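You operate a simulated robot arm through the tools that you are given. There is no shell and no other tool. Be economical: measure what you need, move in short steps, check, and stop when the job is done.

Carry out the task below with a simulated two-armed robot. There is one attempt and no reset: what you move stays moved.

Task
Start the line from the beige desk at 45 a minute.
Fine: emergency stop out, then reset; selector to AUTO and speed dial set; start last. Leave it running.

Only the result counts: the job must be done as asked and must still hold three seconds after the hand-in. Knocking over, shifting, dropping, spilling or breaking anything else fails it.

Robot
Two 7-joint arms with fingered hands on one trunk that stands fixed in place. Base frame: the origin is at the foot of the trunk, x ahead of it, y to its left, z up. Units: mm, rad, N and s.
The left shoulder is at [20, 269, 1197], the right one opposite. Payload 5 kg a hand.
Tool frame (each hand has its own): the origin (TCP) lies between the finger pads and is the grasp point; the fingertips stand 42 mm ahead of it; z points along the fingers, y is the line along which they close. Largest opening 208 mm; the body of the gripper starts 119 mm behind the TCP. The gripper is a hand of 4 fingers: y runs from the thumb to the fingers, the wrist lies at [0, 0, -317] in the tool frame, and closing takes about 1.5 s.
Orientation is that of the tool frame in the base frame, as a unit quaternion [x, y, z, w]. With the fingers straight down and closing along the base's y, the tool's x points along the base's -x, its y along +y and its z along -z.

Tools
- The arms move only by the tool arm_command. It takes "left_motion", "right_motion" or both (then of equal length, played together; a hand with none holds still); each is a list of rows, each a list of 7 numbers: the shift along the base's x, y, z in mm, then the turn, a rotation vector about the base's x, y, z in rad, then the opening, from 0 (shut) to 1 (fully open). In form: [[dx, dy, dz, ax, ay, az, jaw], ...]. A call has 1 to 12 rows; each row is the pose to reach, as a shift and turn from the pose commanded when the call began. A row lasts 0.2 s, in which the tool goes at most 50 mm and 0.15 rad; a call with a longer step from one row to the next is refused whole, and so is a gripper value outside its range. A pose out of reach is approached as far as the arm can. The call stops where the force on the tool passes 70 N (or 10 N more than at its start, if that is more) or the arm is blocked; 0.2 s more then pass. Each finger travels about 153 mm/s and halts on what it meets, pressing with about 34 N; the grip force reading is that of the motor and also rises with nothing between the fingers. The clock runs only during rows and for 0.2 s after the last one: add rows that repeat a pose to give the fingers time. The reply holds the time, the measured pose of the TCP, the force on the tool along the base axes, the opening and the grip force, in the units named above and with some noise, with the torque about the TCP (base axes, N m) and any sound that the robot's microphone picked up.
- Cameras (640 x 400 px; columns grow to the right, rows downward): "scene" is now at [163.5, -16.4, 1499]; the picture's right is [-0.19, -0.98, 0.00], its down [-0.22, 0.04, -0.97] and it looks along [0.96, -0.19, -0.22] (base axes); focal length 350 px, centre (320, 200). "left" rides on the left gripper at [-94, 1, -146] in its tool frame; the picture's right is [-0.01, -1.00, 0.00], its down [0.84, -0.01, -0.54] and it looks along [0.54, -0.01, 0.84] (tool axes); focal length 280 px, centre (320, 200). "right" rides on the right gripper at [94, 1, -146] in its tool frame; the picture's right is [-0.01, 1.00, 0.00], its down [-0.84, -0.01, -0.54] and it looks along [-0.54, -0.01, 0.84] (tool axes); focal length 280 px, centre (320, 200). There is no depth. A picture from a camera that has moved, and an enlarged one, comes with that camera's place and axes in the base frame and with its lens.
- capture(camera): a new picture of that camera. The clock stands still meanwhile.
- slide_trunk(by): slides the trunk up (or, below 0, down) by that many mm; the arms and the scene camera ride with it, the base frame stays. It gives what a move gives, with no picture.
- grasp_type(shape, hand): the hand has 4 fingers and takes this shape, open, in about a second: jaw (thumb against the fingers, like two jaws); tri (thumb and two fingers); tip (a fingertip pinch); poke (one finger out to press); point (the index stretched); flat (the hand flat); cup (the hand cupped); fist (a fist). The gripper value then closes the fingers along that shape, each until it touches; the sizes above hold for jaw. It gives what a move gives, with no picture.
- aim_head(pan, tilt): turns the head with the scene camera to pan (to the left, within 1.396 rad either way) and tilt (down, from -0.506 to 1.204), counted from straight ahead of the robot. It gives what a move gives.
- close_up(camera, box): a new picture of the part [left, top, right, bottom] of that camera's present view, enlarged. The clock stands still meanwhile.
- finish_job(): hands the job in; it is judged then, once.

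Go step by step. Nothing tells you positions but the pictures and the camera data: compare them with the known pose of the tool, close in by small moves and look again before you grip or let go. The budget is 120 turns and 78 pictures, counting those below and the enlarged ones. Unless the task says otherwise, let go and move clear before handing in, and close with one line.

The tools are called after ">>>" as a command line: name --argument value ..., lists and objects as JSON in quotes. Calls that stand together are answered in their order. arm_command: Moves the arms, as the interface text tells. Its arguments: {"type":"object","properties":{"left_motion":{"type":"array","items":{"type":"array","items":{"type":"number"}}},"right_motion":{"type":"array","items":{"type":"array","items":{"type":"number"}}}},"required":[]} The other tools are called the same way: slide_trunk (by) slides the trunk up or down; grasp_type (shape, hand) gives the hand a shape; aim_head (pan, tilt) turns the head that bears the scene camera; capture (camera) takes a picture; close_up (camera, box) takes an enlarged picture of a part of a camera's view; finish_job () hands the job in.

At the start:

```text
time_s: 0.0
left_tool_pos: [465.1, 43.6, 1371.5]
left_orientation: [0.106, 0.994, 0.0, 0.0]
left_contact_force: [-0.3, 0.0, 0.0]
left_ft_torque: [-0.01, 0.05, -0.01]
left_width: 207.7
left_grip_force: 0.1
left_shape: jaw
right_tool_pos: [575.4, -353.5, 1438.9]
right_orientation: [0.108, 0.994, 0.001, 0.0]
right_contact_force: [-1.0, -0.3, -0.5]
right_ft_torque: [0.01, -0.02, -0.02]
right_width: 207.9
right_grip_force: 0.1
right_shape: jaw
trunk travel left (down, up): [-575.0, 46.0]
head pan, tilt: [-0.19, 0.225]
```

scene: 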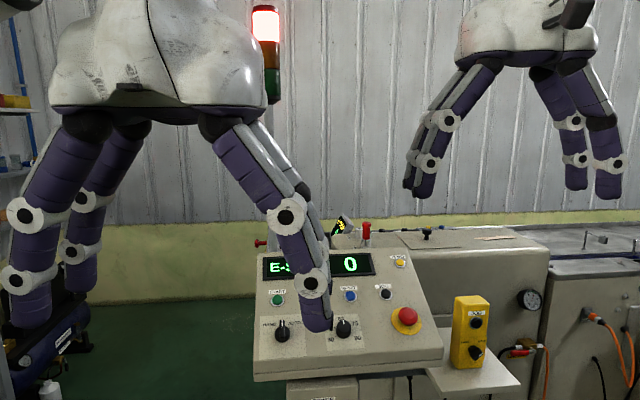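
right: 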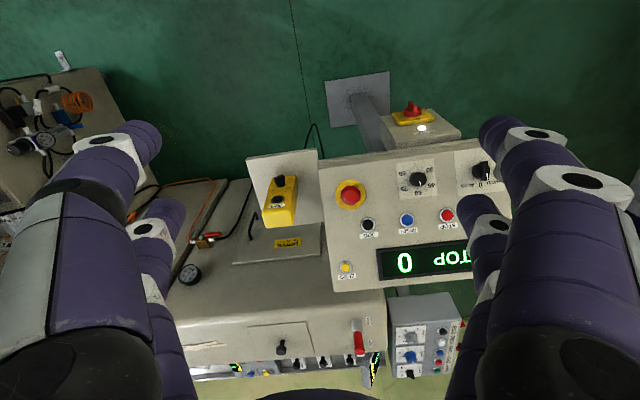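
left: 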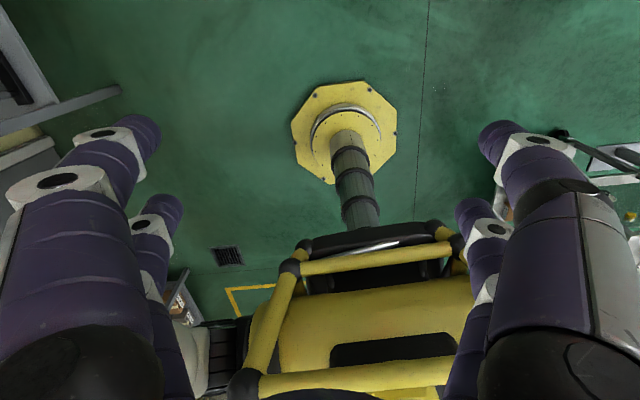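

The beige desk with display, buttons and red mushroom stands ahead; the left hand blocks part of the view. I'll move the left hand aside to the left and look closer.

>>> arm_command --left_motion '[[0, 50, 0, 0, 0, 0, 1], [0, 100, 0, 0, 0, 0, 1], [0, 150, 0, 0, 0, 0, 1], [0, 200, 0, 0, 0, 0, 1], [0, 250, 0, 0, 0, 0, 1]]'

>>> close_up --camera "scene" --box '[230, 210, 470, 390]'

>>> close_up --camera "right" --box '[230, 90, 510, 300]'

```text
time_s: 1.2
left_tool_pos: [461.5, 294.0, 1371.4]
left_orientation: [0.106, 0.994, -0.001, 0.0]
left_contact_force: [0.3, 1.1, -0.7]
left_ft_torque: [-0.16, 0.02, -0.01]
left_width: 208.3
left_grip_force: 0.0
left_shape: jaw
right_tool_pos: [574.4, -350.7, 1439.5]
right_orientation: [0.106, 0.994, -0.001, 0.0]
right_contact_force: [-1.4, 1.7, 1.2]
right_ft_torque: [-0.26, -0.07, 0.01]
right_width: 207.7
right_grip_force: 0.0
right_shape: jaw
trunk travel left (down, up): [-575.0, 46.0]
head pan, tilt: [-0.19, 0.225]
```

```text
2.22 times, centred on (350, 300) of scene
camera zoom: at [163.3, -14.5, 1499.1], right [-0.19, -0.98, 0.0], down [-0.22, 0.04, -0.97], along [0.96, -0.19, -0.22], focal length 778 px, centre (253, -22)
```

zoom: 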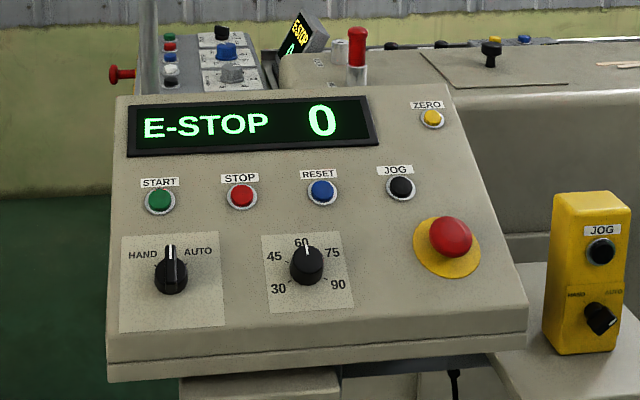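

```text
1.90 times, centred on (370, 195) of right
camera zoom: at [483.5, -329.2, 1585.4], right [0.23, 0.97, 0.0], down [0.82, -0.19, 0.54], along [0.53, -0.12, -0.84], focal length 534 px, centre (225, 210)
```

zoom: 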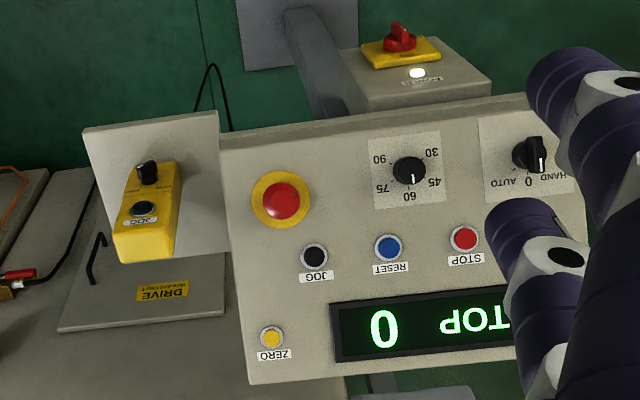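

The desk's panel is tilted about 30° with the E-stop mushroom near [800,-336,1082], selector at 0 and dial at 60. I'll tilt the right hand square to the panel above the mushroom and look.

>>> arm_command --right_motion '[[0, 0, 0, -0.014, -0.104, 0.028, 1], [30, 3, -40, -0.028, -0.207, 0.056, 1], [60, 6, -80, -0.043, -0.311, 0.084, 1], [90, 9, -120, -0.058, -0.414, 0.112, 1], [115, 12, -160, -0.072, -0.518, 0.14, 1], [136, 15, -203, -0.072, -0.518, 0.14, 1]]'

>>> capture --camera "right"

>>> capture --camera "scene"

```text
time_s: 2.6
left_tool_pos: [466.6, 291.3, 1369.7]
left_orientation: [0.106, 0.994, 0.0, -0.002]
left_contact_force: [1.0, -0.6, 0.0]
left_ft_torque: [0.02, 0.29, -0.05]
left_width: 208.1
left_grip_force: 0.1
left_shape: jaw
right_tool_pos: [712.2, -337.6, 1235.5]
right_orientation: [0.034, 0.965, -0.008, 0.259]
right_contact_force: [0.7, -0.6, -0.3]
right_ft_torque: [0.01, 0.11, 0.01]
right_width: 208.2
right_grip_force: 0.0
right_shape: jaw
trunk travel left (down, up): [-575.0, 46.0]
head pan, tilt: [-0.19, 0.225]
```

```text
72 pictures are left
camera right: at [559.6, -327.2, 1315.3], right [0.08, 1.0, 0.01], down [0.46, -0.05, 0.89], along [0.88, -0.07, -0.46], focal length 280 px, centre (320, 200)
```

right: 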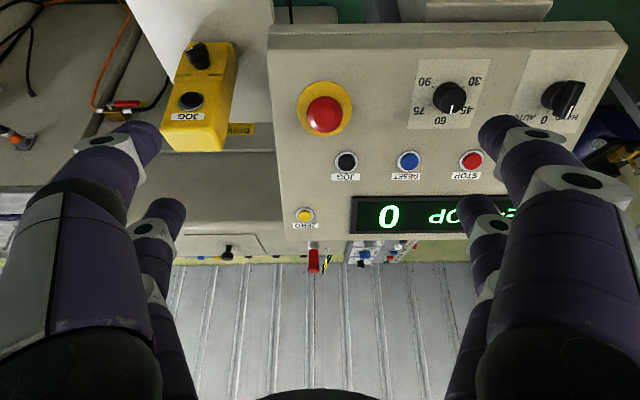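

```text
71 pictures are left
camera scene: at [165.7, -16.4, 1498.5], right [-0.19, -0.98, 0.0], down [-0.22, 0.04, -0.97], along [0.96, -0.19, -0.23], focal length 350 px, centre (320, 200)
```

scene: 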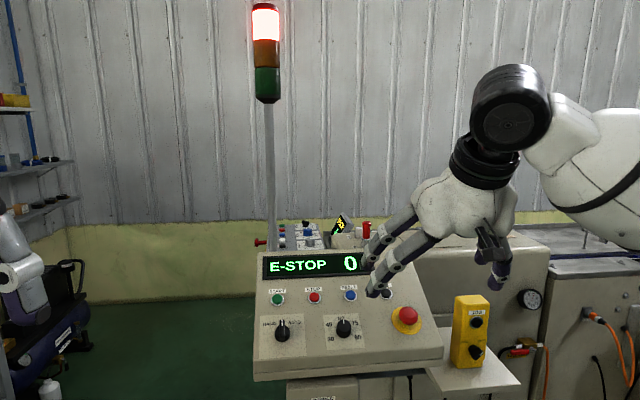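

The hand is square to the panel now. I'll zoom on the mushroom and the panel for accurate positions.

>>> close_up --camera "right" --box '[280, 60, 380, 140]'

>>> close_up --camera "scene" --box '[370, 280, 450, 340]'

>>> close_up --camera "right" --box '[260, 20, 640, 250]'

```text
5.00 times, centred on (330, 100) of right
camera zoom: at [559.6, -327.2, 1315.3], right [0.08, 1.0, 0.01], down [0.46, -0.05, 0.89], along [0.88, -0.07, -0.46], focal length 1402 px, centre (270, 700)
```

zoom: 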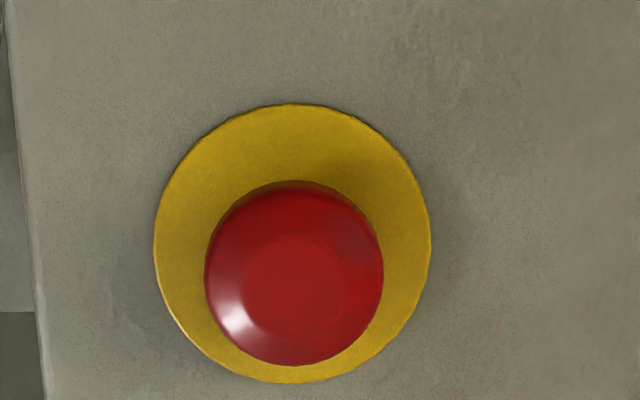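

```text
6.67 times, centred on (410, 310) of scene
camera zoom: at [165.7, -16.4, 1498.5], right [-0.19, -0.98, 0.0], down [-0.22, 0.04, -0.97], along [0.96, -0.19, -0.23], focal length 2333 px, centre (-280, -533)
```

zoom: 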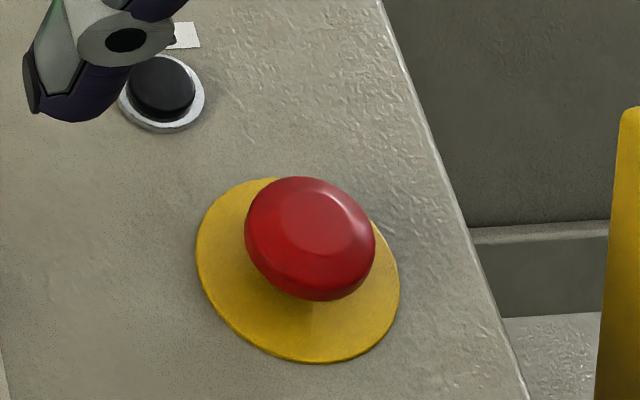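

```text
1.68 times, centred on (450, 135) of right
camera zoom: at [559.6, -327.2, 1315.3], right [0.08, 1.0, 0.01], down [0.46, -0.05, 0.89], along [0.88, -0.07, -0.46], focal length 472 px, centre (101, 310)
```

zoom: 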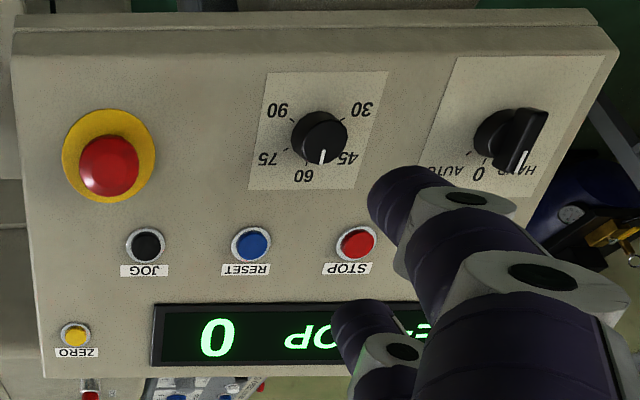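

The mushroom is about 41 mm across on a 64 mm yellow disc. I'll partly close the jaw to see how the fingers line up.

>>> arm_command --right_motion '[[0, 0, 0, 0, 0, 0, 0.35], [0, 0, 0, 0, 0, 0, 0.35], [0, 0, 0, 0, 0, 0, 0.35], [0, 0, 0, 0, 0, 0, 0.35], [0, 0, 0, 0, 0, 0, 0.35]]'

>>> capture --camera "right"

```text
time_s: 3.8
left_tool_pos: [463.8, 290.5, 1372.1]
left_orientation: [0.107, 0.994, 0.001, 0.0]
left_contact_force: [0.8, 0.1, 0.1]
left_ft_torque: [0.01, 0.07, -0.03]
left_width: 207.9
left_grip_force: 0.0
left_shape: jaw
right_tool_pos: [712.2, -338.8, 1236.9]
right_orientation: [0.034, 0.966, -0.007, 0.257]
right_contact_force: [0.4, 0.1, -0.8]
right_ft_torque: [-0.01, 0.03, 0.03]
right_width: 73.3
right_grip_force: 0.1
right_shape: jaw
trunk travel left (down, up): [-575.0, 46.0]
head pan, tilt: [-0.19, 0.225]
```

```text
67 pictures are left
camera right: at [558.1, -327.1, 1316.2], right [0.08, 1.0, 0.01], down [0.46, -0.05, 0.89], along [0.88, -0.07, -0.46], focal length 280 px, centre (320, 200)
```

right: 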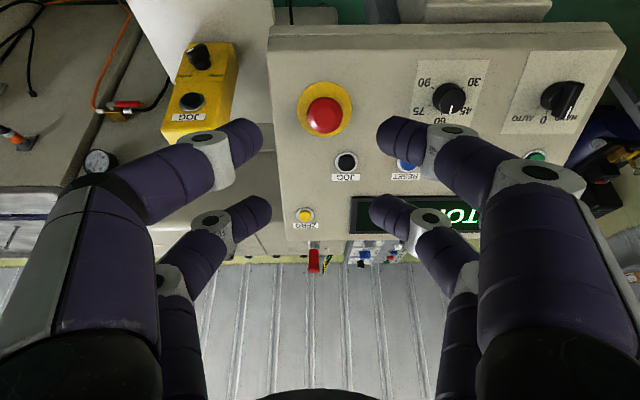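

In jaw the two finger pairs sit ±30 mm apart and would miss a 41 mm cap. I'll try the "tri" shape.

>>> grasp_type --hand "right" --shape "tri"

>>> arm_command --right_motion '[[0, 0, 0, 0, 0, 0, 0.4], [0, 0, 0, 0, 0, 0, 0.4], [0, 0, 0, 0, 0, 0, 0.4], [0, 0, 0, 0, 0, 0, 0.4], [0, 0, 0, 0, 0, 0, 0.4]]'

>>> capture --camera "right"

```text
time_s: 4.7
left_tool_pos: [462.9, 290.3, 1371.6]
left_orientation: [0.106, 0.994, 0.0, 0.0]
left_contact_force: [0.7, -0.1, -0.1]
left_ft_torque: [-0.01, 0.0, 0.02]
left_width: 207.8
left_grip_force: 0.1
left_shape: jaw
right_tool_pos: [712.6, -338.7, 1235.6]
right_orientation: [0.034, 0.965, -0.008, 0.258]
right_contact_force: [0.2, -0.2, -0.1]
right_ft_torque: [-0.01, -0.02, -0.01]
right_width: 207.9
right_grip_force: 0.0
right_shape: tri
trunk travel left (down, up): [-575.0, 46.0]
head pan, tilt: [-0.19, 0.225]
```

```text
time_s: 5.9
left_tool_pos: [462.9, 290.6, 1372.3]
left_orientation: [0.106, 0.994, -0.001, -0.001]
left_contact_force: [0.7, 0.4, -0.2]
left_ft_torque: [-0.01, -0.01, 0.01]
left_width: 207.5
left_grip_force: 0.0
left_shape: jaw
right_tool_pos: [712.3, -339.4, 1236.3]
right_orientation: [0.034, 0.966, -0.008, 0.258]
right_contact_force: [0.0, 0.7, 0.1]
right_ft_torque: [-0.02, -0.03, 0.0]
right_width: 83.9
right_grip_force: 0.1
right_shape: tri
trunk travel left (down, up): [-575.0, 46.0]
head pan, tilt: [-0.19, 0.225]
```

```text
66 pictures are left
camera right: at [557.6, -327.1, 1316.5], right [0.08, 1.0, 0.01], down [0.46, -0.05, 0.89], along [0.88, -0.07, -0.46], focal length 280 px, centre (320, 200)
```

right: 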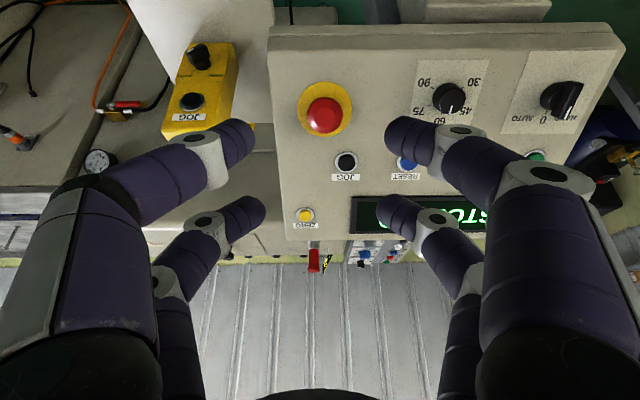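

>>> grasp_type --hand "right" --shape "tip"

>>> arm_command --right_motion '[[0, 0, 0, 0, 0, 0, 0.4], [0, 0, 0, 0, 0, 0, 0.4], [0, 0, 0, 0, 0, 0, 0.4], [0, 0, 0, 0, 0, 0, 0.4], [0, 0, 0, 0, 0, 0, 0.4]]'

>>> capture --camera "right"

```text
time_s: 6.8
left_tool_pos: [462.8, 290.9, 1371.5]
left_orientation: [0.106, 0.994, 0.0, 0.0]
left_contact_force: [-0.1, 0.5, 0.7]
left_ft_torque: [-0.01, 0.02, -0.03]
left_width: 207.8
left_grip_force: 0.0
left_shape: jaw
right_tool_pos: [711.2, -338.1, 1237.8]
right_orientation: [0.035, 0.965, -0.008, 0.258]
right_contact_force: [-0.3, 0.4, -0.2]
right_ft_torque: [-0.01, -0.02, -0.01]
right_width: 207.8
right_grip_force: 0.0
right_shape: tip
trunk travel left (down, up): [-575.0, 46.0]
head pan, tilt: [-0.19, 0.225]
```

```text
time_s: 8.0
left_tool_pos: [463.8, 290.1, 1372.3]
left_orientation: [0.106, 0.994, 0.0, 0.0]
left_contact_force: [-0.4, 0.0, 0.0]
left_ft_torque: [0.0, 0.0, 0.0]
left_width: 207.7
left_grip_force: 0.0
left_shape: jaw
right_tool_pos: [711.2, -338.4, 1237.6]
right_orientation: [0.034, 0.966, -0.007, 0.258]
right_contact_force: [0.1, -0.1, 0.5]
right_ft_torque: [0.0, 0.0, 0.04]
right_width: 83.8
right_grip_force: 0.1
right_shape: tip
trunk travel left (down, up): [-575.0, 46.0]
head pan, tilt: [-0.19, 0.225]
```

```text
65 pictures are left
camera right: at [557.6, -327.1, 1316.5], right [0.08, 1.0, 0.01], down [0.46, -0.05, 0.89], along [0.88, -0.07, -0.46], focal length 280 px, centre (320, 200)
```

right: 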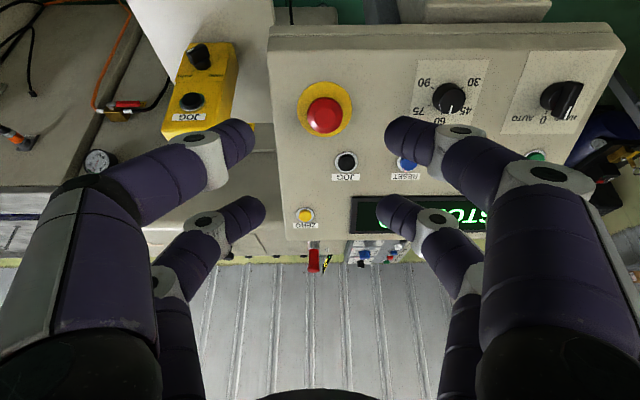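

>>> arm_command --right_motion '[[0, 0, 0, 0, 0, 0, 0.05], [0, 0, 0, 0, 0, 0, 0.05], [0, 0, 0, 0, 0, 0, 0.05], [0, 0, 0, 0, 0, 0, 0.05], [0, 0, 0, 0, 0, 0, 0.05]]'

>>> capture --camera "right"

>>> close_up --camera "scene" --box '[340, 170, 520, 340]'

```text
time_s: 9.2
left_tool_pos: [462.8, 291.5, 1372.1]
left_orientation: [0.106, 0.994, 0.0, 0.0]
left_contact_force: [0.0, -0.2, 0.1]
left_ft_torque: [0.0, 0.03, -0.02]
left_width: 207.9
left_grip_force: 0.1
left_shape: jaw
right_tool_pos: [710.7, -338.1, 1237.5]
right_orientation: [0.034, 0.965, -0.007, 0.258]
right_contact_force: [0.8, 0.8, 0.5]
right_ft_torque: [0.01, -0.03, 0.0]
right_width: 10.8
right_grip_force: 0.0
right_shape: tip
trunk travel left (down, up): [-575.0, 46.0]
head pan, tilt: [-0.19, 0.225]
```

```text
64 pictures are left
camera right: at [557.6, -327.1, 1316.5], right [0.08, 1.0, 0.01], down [0.46, -0.05, 0.89], along [0.88, -0.07, -0.46], focal length 280 px, centre (320, 200)
```

right: 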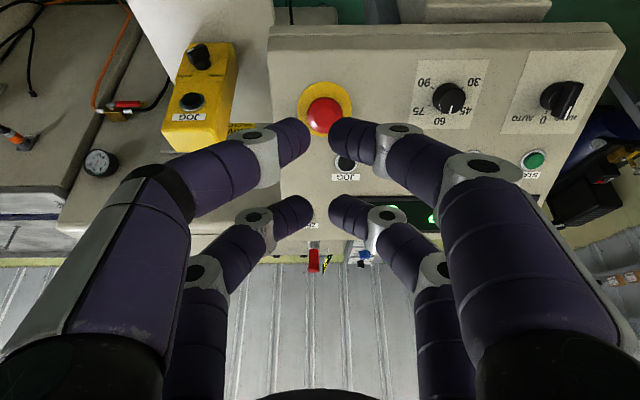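

```text
2.35 times, centred on (430, 255) of scene
camera zoom: at [163.5, -16.4, 1499.0], right [-0.19, -0.98, 0.0], down [-0.22, 0.04, -0.97], along [0.96, -0.19, -0.22], focal length 823 px, centre (61, 71)
```

zoom: 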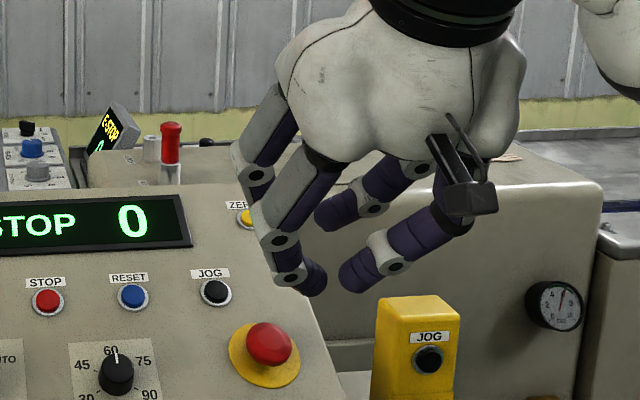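

All shapes show finger pairs about ±30 mm along tool x, so I'll use the far pair alone on the mushroom. I move closer with that offset and look again.

>>> arm_command --right_motion '[[0, 0, 0, 0, 0, 0, 0.36], [0, 0, 0, 0, 0, 0, 0.36], [7, 1, -33, 0, 0, 0, 0.36], [14, 2, -65, 0, 0, 0, 0.36], [21.4, 2.8, -97.5, 0, 0, 0, 0.36], [21.4, 2.8, -97.5, 0, 0, 0, 0.36]]'

>>> capture --camera "right"

>>> close_up --camera "scene" --box '[340, 200, 500, 340]'

```text
time_s: 10.6
left_tool_pos: [461.0, 291.4, 1372.4]
left_orientation: [0.105, 0.994, 0.0, -0.001]
left_contact_force: [-0.5, 0.5, 0.4]
left_ft_torque: [-0.06, -0.08, -0.01]
left_width: 207.9
left_grip_force: 0.0
left_shape: jaw
right_tool_pos: [730.4, -333.3, 1139.5]
right_orientation: [0.034, 0.965, -0.007, 0.258]
right_contact_force: [0.3, 0.6, 0.1]
right_ft_torque: [-0.05, -0.02, 0.01]
right_width: 74.6
right_grip_force: 0.0
right_shape: tip
trunk travel left (down, up): [-575.0, 46.0]
head pan, tilt: [-0.19, 0.225]
```

```text
62 pictures are left
camera right: at [577.7, -322.8, 1218.2], right [0.08, 1.0, 0.01], down [0.46, -0.05, 0.89], along [0.89, -0.07, -0.46], focal length 280 px, centre (320, 200)
```

right: 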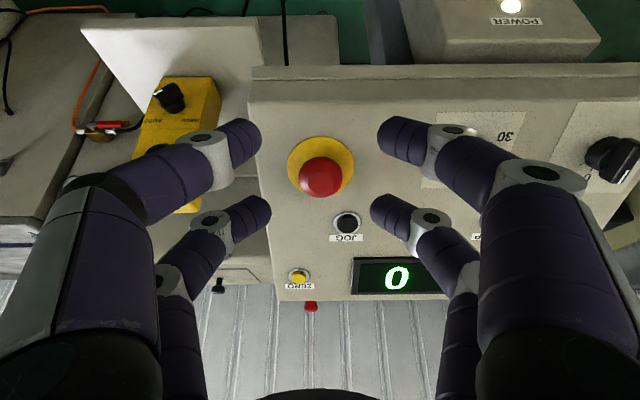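

```text
2.86 times, centred on (420, 270) of scene
camera zoom: at [162.6, -16.0, 1499.2], right [-0.19, -0.98, 0.0], down [-0.22, 0.04, -0.97], along [0.96, -0.18, -0.22], focal length 1000 px, centre (34, 0)
```

zoom: 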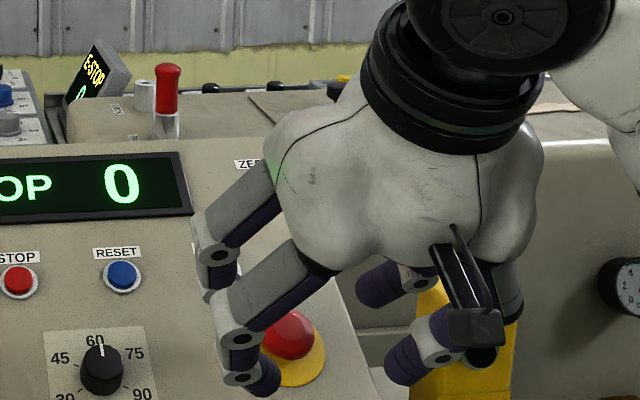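

The mushroom lies just where predicted (tool x -30, 80 mm ahead). I advance 58 mm so the far finger pair straddles it.

>>> arm_command --right_motion '[[10, -0.6, -17, 0, 0, 0, 0.36], [20, -1.3, -34, 0, 0, 0, 0.36], [29, -1.9, -50.2, 0, 0, 0, 0.36], [29, -1.9, -50.2, 0, 0, 0, 0.36]]'

>>> capture --camera "right"

>>> close_up --camera "scene" --box '[350, 230, 480, 350]'

```text
time_s: 11.6
left_tool_pos: [462.8, 291.3, 1372.8]
left_orientation: [0.106, 0.994, 0.0, 0.0]
left_contact_force: [-0.5, 0.4, -0.5]
left_ft_torque: [0.02, -0.04, 0.0]
left_width: 208.1
left_grip_force: 0.1
left_shape: jaw
right_tool_pos: [760.6, -336.4, 1087.6]
right_orientation: [0.035, 0.966, -0.008, 0.258]
right_contact_force: [-0.1, 0.0, 0.6]
right_ft_torque: [-0.04, 0.0, 0.01]
right_width: 74.7
right_grip_force: 0.0
right_shape: tip
trunk travel left (down, up): [-575.0, 46.0]
head pan, tilt: [-0.19, 0.225]
```

```text
60 pictures are left
camera right: at [606.9, -324.4, 1167.8], right [0.08, 1.0, 0.01], down [0.46, -0.05, 0.89], along [0.88, -0.07, -0.46], focal length 280 px, centre (320, 200)
```

right: 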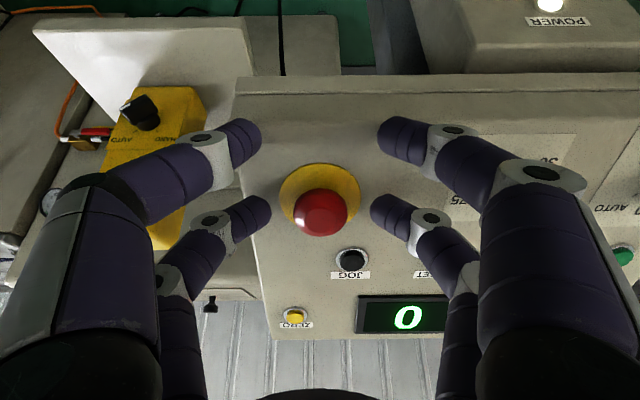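

```text
3.33 times, centred on (415, 290) of scene
camera zoom: at [163.2, -16.3, 1499.1], right [-0.19, -0.98, 0.0], down [-0.22, 0.04, -0.97], along [0.96, -0.19, -0.22], focal length 1166 px, centre (3, -100)
```

zoom: 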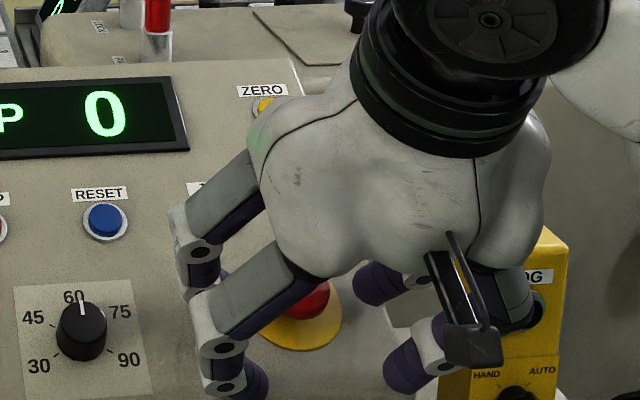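

The pair straddles the cap. I advance 4 mm more and close on it.

>>> arm_command --right_motion '[[2, -0.1, -3.5, 0, 0, 0, 0.36], [2, -0.1, -3.5, 0, 0, 0, 0.15], [2, -0.1, -3.5, 0, 0, 0, 0], [2, -0.1, -3.5, 0, 0, 0, 0], [2, -0.1, -3.5, 0, 0, 0, 0], [2, -0.1, -3.5, 0, 0, 0, 0], [2, -0.1, -3.5, 0, 0, 0, 0]]'

>>> capture --camera "right"

```text
time_s: 13.2
left_tool_pos: [463.6, 290.9, 1371.3]
left_orientation: [0.106, 0.994, 0.0, 0.0]
left_contact_force: [-0.4, 0.7, 0.1]
left_ft_torque: [-0.02, -0.01, -0.02]
left_width: 207.8
left_grip_force: 0.1
left_shape: jaw
right_tool_pos: [762.8, -335.8, 1084.9]
right_orientation: [0.034, 0.966, -0.009, 0.258]
right_contact_force: [-1.9, -0.1, -3.2]
right_ft_torque: [-0.02, 0.2, -0.04]
right_width: 5.5
right_grip_force: 33.8
right_shape: tip
trunk travel left (down, up): [-575.0, 46.0]
head pan, tilt: [-0.19, 0.225]
```

```text
58 pictures are left
camera right: at [608.8, -324.7, 1164.1], right [0.08, 1.0, 0.01], down [0.46, -0.05, 0.89], along [0.88, -0.07, -0.46], focal length 280 px, centre (320, 200)
```

right: 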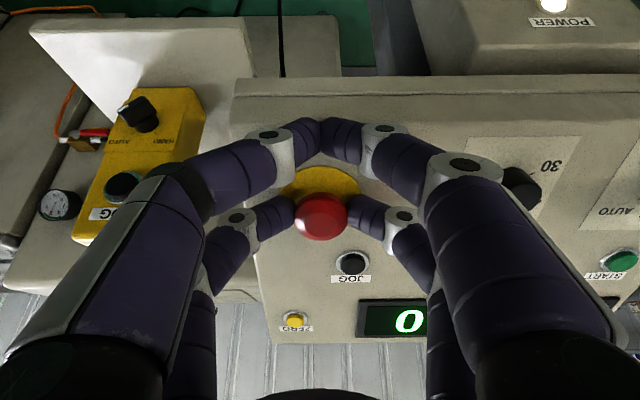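

The far pair grips the cap. I twist it clockwise about its axis, watching for the display.

>>> arm_command --right_motion '[[0.5, 3.9, 0.1, 0.065, -0.004, -0.112, 0], [1.4, 7.6, 0.5, 0.13, -0.009, -0.225, 0], [2.7, 11.2, 1.1, 0.195, -0.013, -0.337, 0], [4.5, 14.6, 2.0, 0.259, -0.017, -0.45, 0], [6.5, 17.8, 3.1, 0.324, -0.021, -0.562, 0], [9, 20.5, 4.4, 0.389, -0.026, -0.675, 0], [9, 20.5, 4.4, 0.389, -0.026, -0.675, 0]]'

>>> close_up --camera "scene" --box '[230, 210, 470, 390]'

>>> capture --camera "right"

```text
time_s: 14.8
left_tool_pos: [464.0, 290.7, 1372.2]
left_orientation: [0.106, 0.994, 0.0, 0.0]
left_contact_force: [0.1, 0.1, -0.6]
left_ft_torque: [-0.01, -0.02, 0.02]
left_width: 207.9
left_grip_force: 0.1
left_shape: jaw
right_tool_pos: [772.4, -318.6, 1091.8]
right_orientation: [0.4, 0.879, 0.092, 0.243]
right_contact_force: [13.3, -1.6, 4.7]
right_ft_torque: [-0.58, -0.37, 0.97]
right_width: 5.8
right_grip_force: 33.6
right_shape: tip
trunk travel left (down, up): [-575.0, 46.0]
head pan, tilt: [-0.19, 0.225]
```

```text
2.22 times, centred on (350, 300) of scene
camera zoom: at [164.1, -16.4, 1499.0], right [-0.19, -0.98, 0.0], down [-0.22, 0.04, -0.97], along [0.96, -0.19, -0.22], focal length 778 px, centre (253, -22)
```

zoom: 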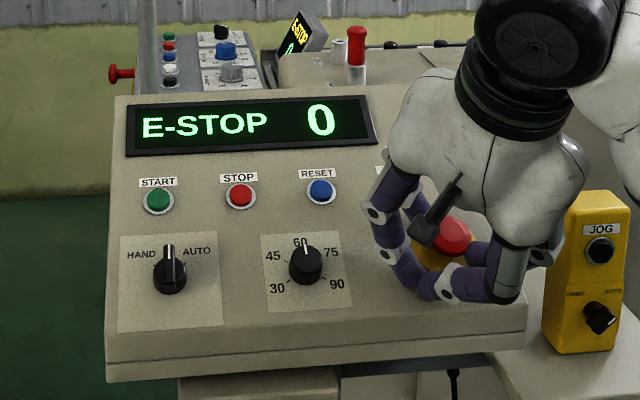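

```text
56 pictures are left
camera right: at [648.9, -242.9, 1183.9], right [0.67, 0.65, 0.36], down [0.2, -0.62, 0.76], along [0.72, -0.44, -0.54], focal length 280 px, centre (320, 200)
```

right: 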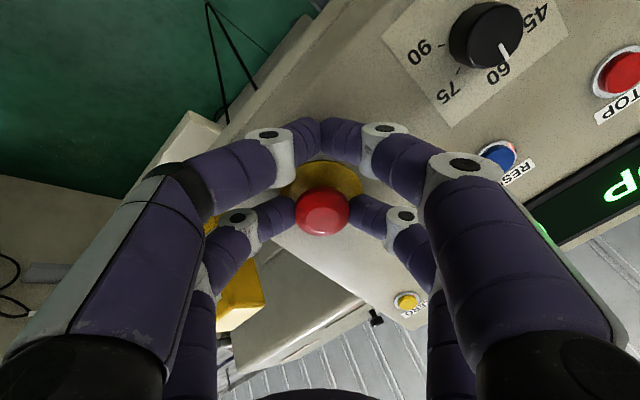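

Twist produced ~1 Nm resistance and no change. I'll now try pulling the cap outward.

>>> arm_command --right_motion '[[-3, 0.2, 5.2, 0, 0, 0, 0], [-6, 0.4, 10.4, 0, 0, 0, 0], [-9, 0.6, 15.6, 0, 0, 0, 0], [-9, 0.6, 15.6, 0, 0, 0, 0]]'

>>> close_up --camera "scene" --box '[230, 210, 470, 390]'

>>> capture --camera "right"

```text
time_s: 15.8
left_tool_pos: [463.4, 288.8, 1370.8]
left_orientation: [0.106, 0.994, 0.0, 0.0]
left_contact_force: [0.0, 0.3, 0.2]
left_ft_torque: [-0.03, 0.03, 0.02]
left_width: 207.9
left_grip_force: 0.0
left_shape: jaw
right_tool_pos: [764.0, -316.7, 1103.3]
right_orientation: [0.399, 0.88, 0.091, 0.242]
right_contact_force: [21.4, -11.0, 1.3]
right_ft_torque: [-0.3, -0.38, 0.46]
right_width: 5.5
right_grip_force: 34.1
right_shape: tip
trunk travel left (down, up): [-575.0, 46.0]
head pan, tilt: [-0.19, 0.225]
```

```text
2.22 times, centred on (350, 300) of scene
camera zoom: at [165.1, -17.2, 1498.7], right [-0.19, -0.98, 0.0], down [-0.22, 0.04, -0.97], along [0.96, -0.19, -0.22], focal length 778 px, centre (253, -22)
```

zoom: 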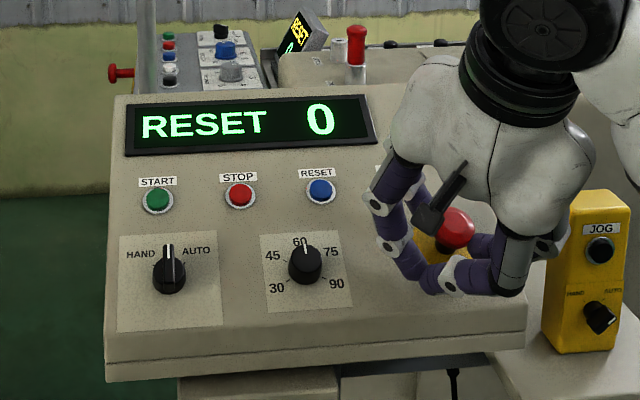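

```text
54 pictures are left
camera right: at [640.6, -241.9, 1197.3], right [0.67, 0.65, 0.36], down [0.2, -0.62, 0.76], along [0.72, -0.43, -0.54], focal length 280 px, centre (320, 200)
```

right: 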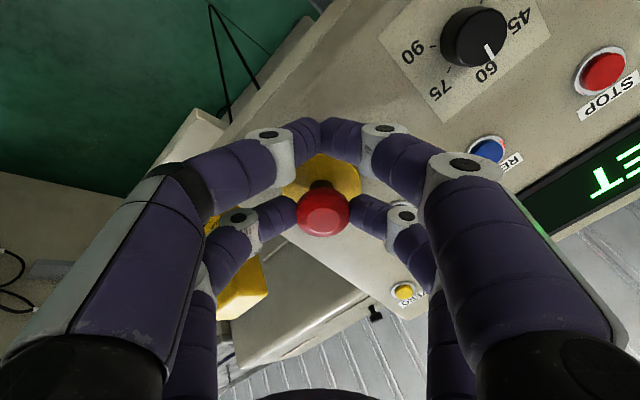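

The E-stop is out and the display asks for RESET. I open, back off along the normal, and unwind the twist.

>>> arm_command --right_motion '[[0, 0, 0, 0, 0, 0, 0.36], [0, 0, 0, 0, 0, 0, 0.36], [0, 0, 0, 0, 0, 0, 0.36], [-10, 1, 17, 0, 0, 0, 0.36], [-25, 2, 43, 0, 0, 0, 0.36], [-40, 3, 69, -0.065, 0.004, 0.112, 0.36], [-55, 4, 95, -0.13, 0.009, 0.225, 0.36], [-60, 4, 104, -0.195, 0.013, 0.337, 0.36], [-60, 4, 104, -0.259, 0.017, 0.45, 0.36], [-60, 4, 104, -0.324, 0.021, 0.562, 0.36], [-60, 4, 104, -0.389, 0.026, 0.675, 0.36]]'

>>> grasp_type --hand "right" --shape "poke"

>>> capture --camera "right"

>>> capture --camera "scene"

```text
time_s: 18.2
left_tool_pos: [462.5, 290.3, 1371.1]
left_orientation: [0.106, 0.994, 0.0, 0.0]
left_contact_force: [-0.3, 0.8, -0.9]
left_ft_torque: [0.01, 0.01, 0.0]
left_width: 207.6
left_grip_force: 0.0
left_shape: jaw
right_tool_pos: [704.1, -311.9, 1208.9]
right_orientation: [0.033, 0.966, -0.008, 0.258]
right_contact_force: [0.3, 0.8, -0.2]
right_ft_torque: [-0.02, -0.02, -0.03]
right_width: 74.6
right_grip_force: 0.1
right_shape: tip
trunk travel left (down, up): [-575.0, 46.0]
head pan, tilt: [-0.19, 0.225]
```

```text
time_s: 19.1
left_tool_pos: [462.2, 291.2, 1371.5]
left_orientation: [0.106, 0.994, -0.001, -0.001]
left_contact_force: [-0.3, -1.0, 0.5]
left_ft_torque: [0.01, -0.01, -0.02]
left_width: 207.9
left_grip_force: 0.0
left_shape: jaw
right_tool_pos: [704.4, -310.7, 1208.4]
right_orientation: [0.035, 0.966, -0.008, 0.257]
right_contact_force: [-0.4, 0.3, 0.6]
right_ft_torque: [0.01, -0.02, -0.01]
right_width: 0.0
right_grip_force: 0.1
right_shape: poke
trunk travel left (down, up): [-575.0, 46.0]
head pan, tilt: [-0.19, 0.225]
```

```text
53 pictures are left
camera right: at [550.4, -300.1, 1288.4], right [0.08, 1.0, 0.01], down [0.46, -0.05, 0.89], along [0.88, -0.07, -0.46], focal length 280 px, centre (320, 200)
```

right: 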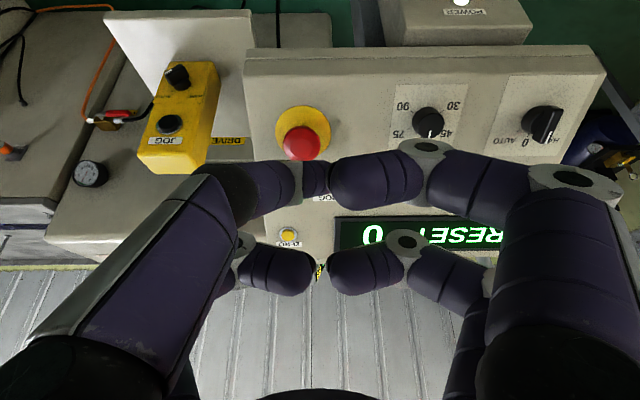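

```text
52 pictures are left
camera scene: at [163.5, -16.4, 1499.0], right [-0.19, -0.98, 0.0], down [-0.22, 0.04, -0.97], along [0.96, -0.19, -0.22], focal length 350 px, centre (320, 200)
```

scene: 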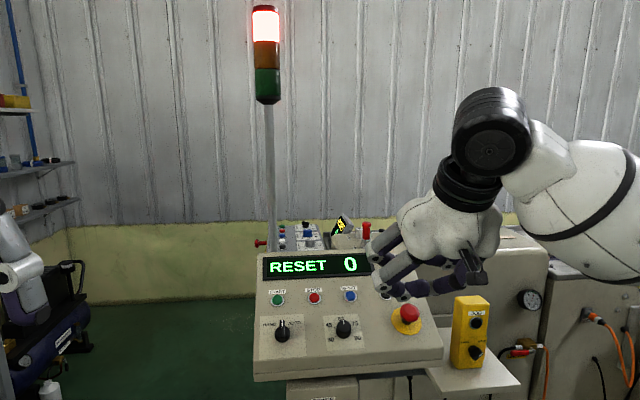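

In "poke" all fingers look curled inward; I'll compare "point".

>>> grasp_type --hand "right" --shape "point"

>>> capture --camera "right"

>>> close_up --camera "scene" --box '[340, 200, 500, 340]'

```text
time_s: 20.0
left_tool_pos: [463.0, 292.0, 1371.8]
left_orientation: [0.107, 0.994, 0.0, 0.0]
left_contact_force: [-0.5, 0.5, -0.4]
left_ft_torque: [0.01, -0.02, 0.01]
left_width: 207.9
left_grip_force: 0.0
left_shape: jaw
right_tool_pos: [704.1, -310.5, 1209.1]
right_orientation: [0.034, 0.966, -0.007, 0.258]
right_contact_force: [-0.2, -0.3, 0.0]
right_ft_torque: [-0.07, -0.03, 0.03]
right_width: 201.3
right_grip_force: 0.0
right_shape: point
trunk travel left (down, up): [-575.0, 46.0]
head pan, tilt: [-0.19, 0.225]
```

```text
51 pictures are left
camera right: at [550.5, -300.1, 1288.3], right [0.08, 1.0, 0.01], down [0.46, -0.05, 0.89], along [0.88, -0.07, -0.46], focal length 280 px, centre (320, 200)
```

right: 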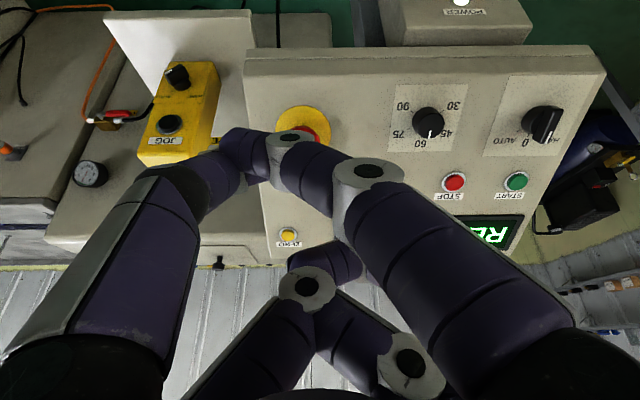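

```text
2.86 times, centred on (420, 270) of scene
camera zoom: at [163.5, -16.5, 1499.0], right [-0.19, -0.98, 0.0], down [-0.22, 0.04, -0.97], along [0.96, -0.19, -0.22], focal length 1000 px, centre (34, 0)
```

zoom: 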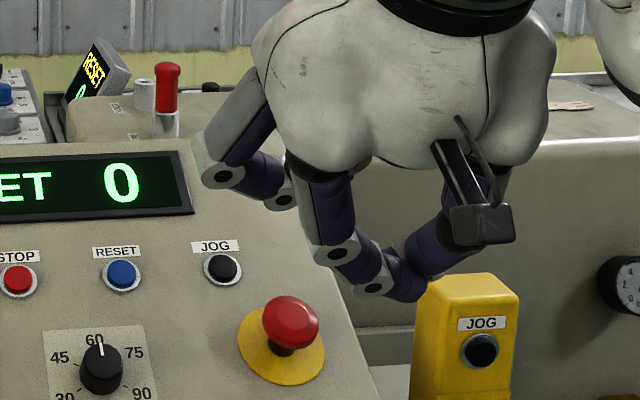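

Those shapes are awkward. I'll use the "tip" shape fully closed as a blunt poker (post at tool x = ±30) and tilt so one post leads.

>>> grasp_type --hand "right" --shape "tip"

>>> arm_command --right_motion '[[0, 0, 0, 0, 0, 0, 0.5], [0, 0, 0, 0, 0, 0, 0], [0, 0, 0, 0, 0, 0, 0], [0, 0, 0, 0, 0, 0, 0], [0, 0, 0, 0, 0, 0, 0], [0, 0, 0, 0, 0, 0, 0], [0, 0, 0, 0, 0, 0, 0], [0, 0, 0, 0, 0, 0, 0]]'

>>> capture --camera "right"

>>> close_up --camera "scene" --box '[340, 200, 500, 340]'

```text
time_s: 20.9
left_tool_pos: [463.7, 291.5, 1372.0]
left_orientation: [0.106, 0.994, 0.0, 0.0]
left_contact_force: [0.0, -0.5, 0.0]
left_ft_torque: [-0.01, 0.02, 0.02]
left_width: 207.8
left_grip_force: 0.1
left_shape: jaw
right_tool_pos: [704.6, -311.9, 1209.1]
right_orientation: [0.035, 0.966, -0.008, 0.257]
right_contact_force: [-1.0, -0.8, -0.3]
right_ft_torque: [0.01, -0.01, 0.0]
right_width: 207.9
right_grip_force: 0.0
right_shape: tip
trunk travel left (down, up): [-575.0, 46.0]
head pan, tilt: [-0.19, 0.225]
```

```text
time_s: 22.7
left_tool_pos: [462.7, 292.0, 1371.2]
left_orientation: [0.106, 0.994, -0.001, 0.0]
left_contact_force: [-1.3, 0.0, 0.2]
left_ft_torque: [0.0, 0.01, 0.0]
left_width: 207.9
left_grip_force: 0.0
left_shape: jaw
right_tool_pos: [704.3, -311.5, 1209.2]
right_orientation: [0.034, 0.966, -0.008, 0.257]
right_contact_force: [0.5, -0.4, -0.8]
right_ft_torque: [-0.06, 0.03, -0.01]
right_width: 0.0
right_grip_force: 34.0
right_shape: tip
trunk travel left (down, up): [-575.0, 46.0]
head pan, tilt: [-0.19, 0.225]
```

```text
49 pictures are left
camera right: at [550.4, -300.2, 1288.4], right [0.08, 1.0, 0.01], down [0.46, -0.05, 0.89], along [0.88, -0.07, -0.46], focal length 280 px, centre (320, 200)
```

right: 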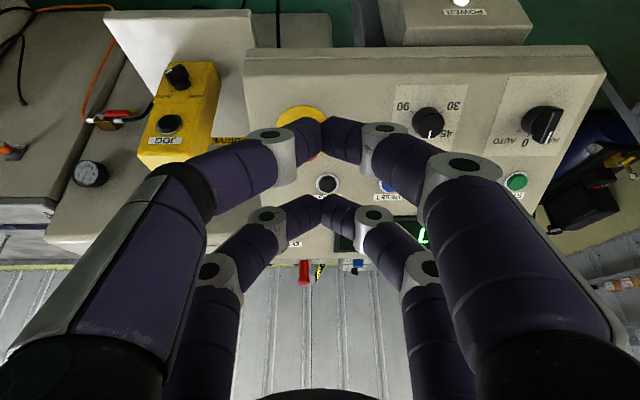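

```text
2.86 times, centred on (420, 270) of scene
camera zoom: at [163.5, -16.4, 1499.0], right [-0.19, -0.98, 0.0], down [-0.22, 0.04, -0.97], along [0.96, -0.19, -0.22], focal length 1000 px, centre (34, 0)
```

zoom: 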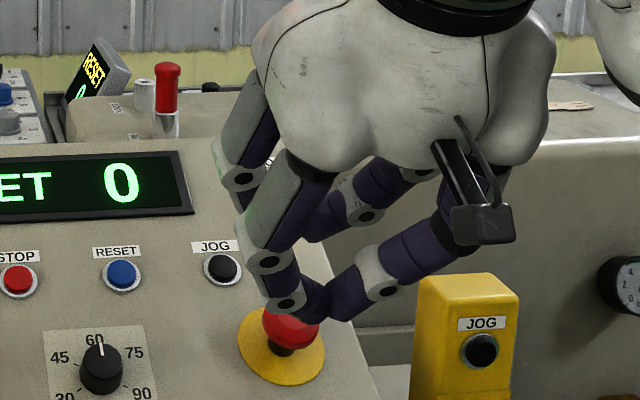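

The post tips meet cleanly. I move over RESET with a 0.3 rad tilt so the far post leads, ~30 mm short of the button, and check.

>>> arm_command --right_motion '[[28, 21, 0, 0.005, 0.075, 0, 0], [56, 42, -10, 0.01, 0.15, 0, 0], [84, 63, -30, 0.016, 0.225, 0, 0], [112.3, 84, -50.4, 0.021, 0.299, 0.001, 0], [112.3, 84, -50.4, 0.021, 0.299, 0.001, 0]]'

>>> capture --camera "right"

>>> close_up --camera "scene" --box '[280, 220, 440, 340]'

```text
time_s: 23.9
left_tool_pos: [463.1, 289.5, 1373.8]
left_orientation: [0.108, 0.994, 0.0, 0.0]
left_contact_force: [-0.6, -0.4, 0.0]
left_ft_torque: [0.06, -0.06, -0.02]
left_width: 208.0
left_grip_force: 0.0
left_shape: jaw
right_tool_pos: [815.3, -228.4, 1158.7]
right_orientation: [0.036, 0.993, -0.002, 0.111]
right_contact_force: [0.1, -0.2, 0.1]
right_ft_torque: [0.03, -0.07, 0.04]
right_width: 0.0
right_grip_force: 33.7
right_shape: tip
trunk travel left (down, up): [-575.0, 46.0]
head pan, tilt: [-0.19, 0.225]
```

```text
47 pictures are left
camera right: at [691.0, -218.6, 1280.3], right [0.09, 1.0, 0.01], down [0.7, -0.06, 0.71], along [0.71, -0.06, -0.7], focal length 280 px, centre (320, 200)
```

right: 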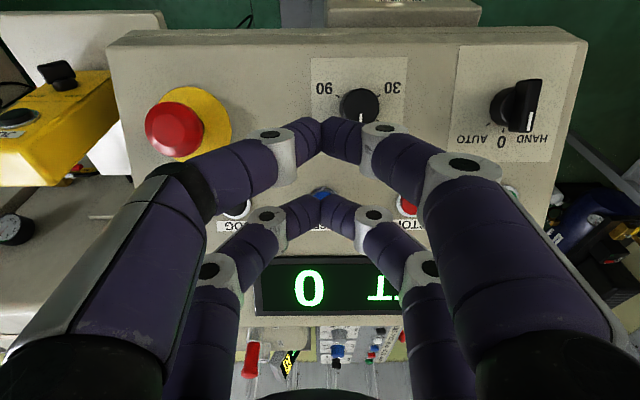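

```text
3.33 times, centred on (360, 280) of scene
camera zoom: at [163.0, -17.0, 1499.1], right [-0.19, -0.98, 0.0], down [-0.22, 0.04, -0.97], along [0.96, -0.19, -0.22], focal length 1166 px, centre (187, -67)
```

zoom: 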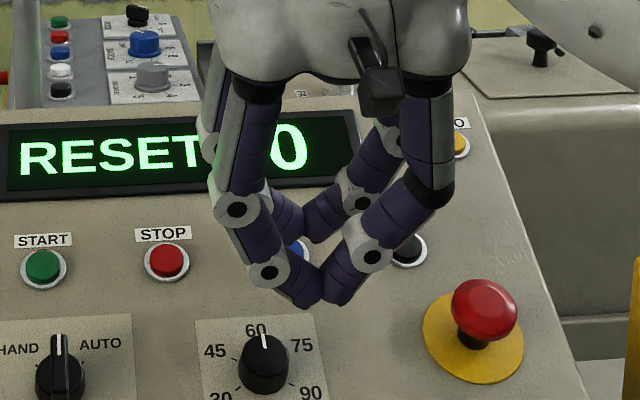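

The blue button sits right beneath the far post tip. I press in along the panel normal.

>>> arm_command --right_motion '[[7.5, -0.5, -13, 0, 0, 0, 0], [13, -0.9, -22.5, 0, 0, 0, 0], [15, -1, -26, 0, 0, 0, 0], [16.5, -1.1, -28.5, 0, 0, 0, 0], [18, -1.2, -31, 0, 0, 0, 0]]'

>>> close_up --camera "scene" --box '[230, 210, 470, 390]'

```text
time_s: 25.1
left_tool_pos: [462.3, 290.1, 1372.1]
left_orientation: [0.107, 0.994, -0.001, 0.0]
left_contact_force: [0.4, 0.0, 0.7]
left_ft_torque: [0.02, 0.04, -0.03]
left_width: 207.9
left_grip_force: 0.0
left_shape: jaw
right_tool_pos: [832.8, -227.8, 1130.4]
right_orientation: [0.036, 0.993, -0.003, 0.111]
right_contact_force: [-5.1, -1.9, 6.6]
right_ft_torque: [-0.04, -0.1, -0.06]
right_width: 0.0
right_grip_force: 33.8
right_shape: tip
trunk travel left (down, up): [-575.0, 46.0]
head pan, tilt: [-0.19, 0.225]
heard: click
```

```text
2.22 times, centred on (350, 300) of scene
camera zoom: at [162.6, -16.4, 1499.2], right [-0.19, -0.98, 0.0], down [-0.22, 0.04, -0.97], along [0.96, -0.19, -0.22], focal length 778 px, centre (253, -22)
```

zoom: 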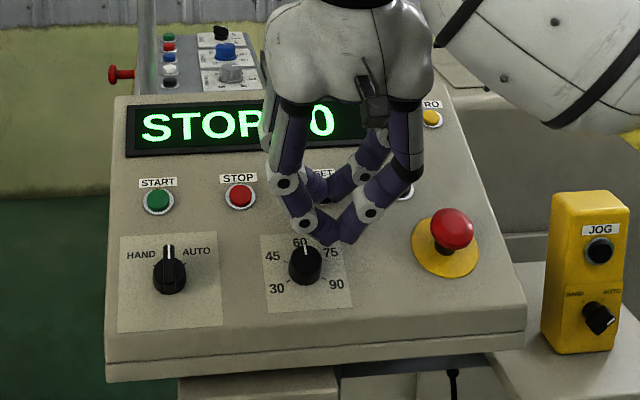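

Click heard and the display now reads STOP, so reset is done. I back off, untilt and hover over the speed dial with the fingers opened.

>>> arm_command --right_motion '[[-12, 0.8, 21, 0, 0, 0, 0], [-25, 1.7, 43, 0, 0, 0, 0], [-50, 12, 35, -0.005, -0.075, 0, 0], [-75, 24, 25, -0.01, -0.15, 0, 0], [-100, 32, 12, -0.016, -0.225, 0, 0.3], [-107.2, 36.8, 3.3, -0.021, -0.299, -0.001, 0.3], [-107.2, 36.8, 3.3, -0.021, -0.299, -0.001, 0.3], [-107.2, 36.8, 3.3, -0.021, -0.299, -0.001, 0.3]]'

>>> capture --camera "right"

>>> close_up --camera "right" --box '[260, 100, 400, 220]'

>>> close_up --camera "scene" --box '[240, 240, 400, 360]'

```text
time_s: 26.9
left_tool_pos: [463.2, 291.0, 1371.3]
left_orientation: [0.106, 0.994, 0.0, 0.0]
left_contact_force: [0.7, 0.4, -0.5]
left_ft_torque: [0.01, 0.0, 0.04]
left_width: 207.9
left_grip_force: 0.0
left_shape: jaw
right_tool_pos: [726.5, -194.3, 1131.7]
right_orientation: [0.034, 0.965, -0.007, 0.258]
right_contact_force: [0.4, 0.5, 0.4]
right_ft_torque: [0.01, 0.0, 0.02]
right_width: 61.6
right_grip_force: 0.2
right_shape: tip
trunk travel left (down, up): [-575.0, 46.0]
head pan, tilt: [-0.19, 0.225]
```

```text
44 pictures are left
camera right: at [572.8, -182.3, 1210.3], right [0.08, 1.0, 0.01], down [0.46, -0.05, 0.89], along [0.88, -0.07, -0.46], focal length 280 px, centre (320, 200)
```

right: 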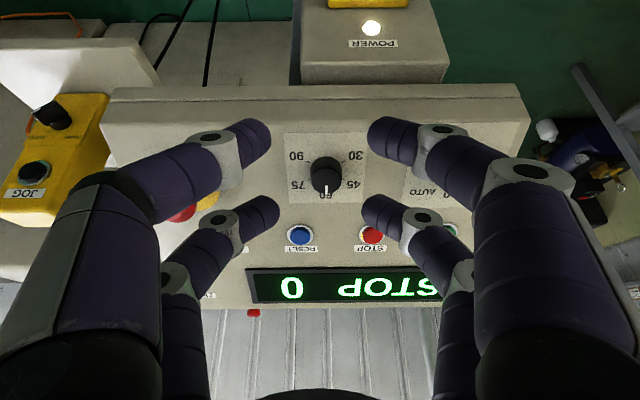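

```text
3.33 times, centred on (330, 160) of right
camera zoom: at [572.8, -182.3, 1210.3], right [0.08, 1.0, 0.01], down [0.46, -0.05, 0.89], along [0.88, -0.07, -0.46], focal length 935 px, centre (287, 333)
```

zoom: 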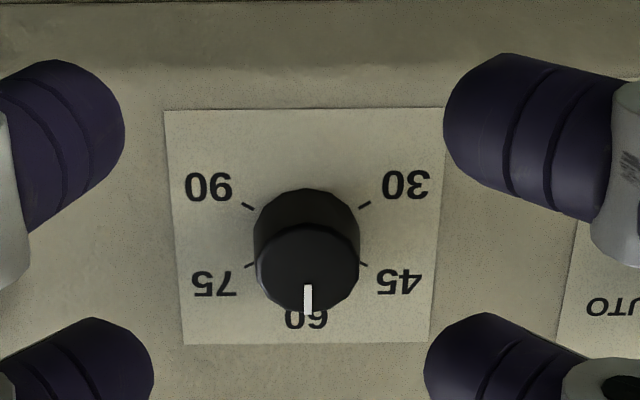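

```text
3.33 times, centred on (320, 300) of scene
camera zoom: at [163.6, -16.4, 1499.0], right [-0.19, -0.98, 0.0], down [-0.22, 0.04, -0.97], along [0.96, -0.19, -0.22], focal length 1166 px, centre (320, -133)
```

zoom: 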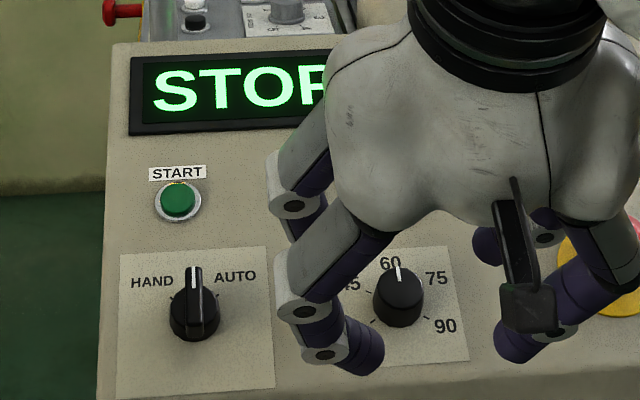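

Ticks are 60° apart, so 45 is 60° counter-clockwise from 60. The knob is ~29 mm wide, 23 mm high; I lower the far pair around it and close.

>>> arm_command --right_motion '[[12, 1, -17, 0, 0, 0, 0.3], [24, 1.5, -35, 0, 0, 0, 0.3], [36.6, 1.9, -52.8, 0, 0, 0, 0.3], [36.6, 1.9, -52.8, 0, 0, 0, 0.3], [36.6, 1.9, -52.8, 0, 0, 0, 0.1], [36.6, 1.9, -52.8, 0, 0, 0, 0], [36.6, 1.9, -52.8, 0, 0, 0, 0], [36.6, 1.9, -52.8, 0, 0, 0, 0]]'

>>> capture --camera "right"

```text
time_s: 28.7
left_tool_pos: [463.1, 290.4, 1372.0]
left_orientation: [0.106, 0.994, 0.0, 0.0]
left_contact_force: [-0.5, 0.9, -0.3]
left_ft_torque: [-0.02, 0.0, 0.0]
left_width: 207.8
left_grip_force: 0.2
left_shape: jaw
right_tool_pos: [763.6, -190.5, 1077.3]
right_orientation: [0.034, 0.965, -0.008, 0.258]
right_contact_force: [0.5, 0.0, -2.3]
right_ft_torque: [-0.01, 0.11, 0.01]
right_width: 0.0
right_grip_force: 34.1
right_shape: tip
trunk travel left (down, up): [-575.0, 46.0]
head pan, tilt: [-0.19, 0.225]
```

```text
41 pictures are left
camera right: at [609.3, -179.1, 1156.3], right [0.08, 1.0, 0.01], down [0.46, -0.05, 0.89], along [0.88, -0.07, -0.46], focal length 280 px, centre (320, 200)
```

right: 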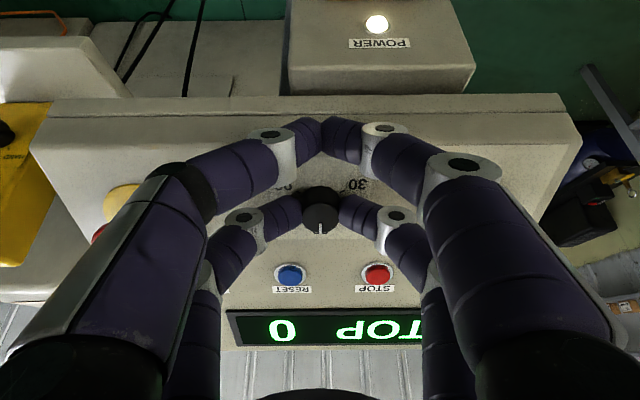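

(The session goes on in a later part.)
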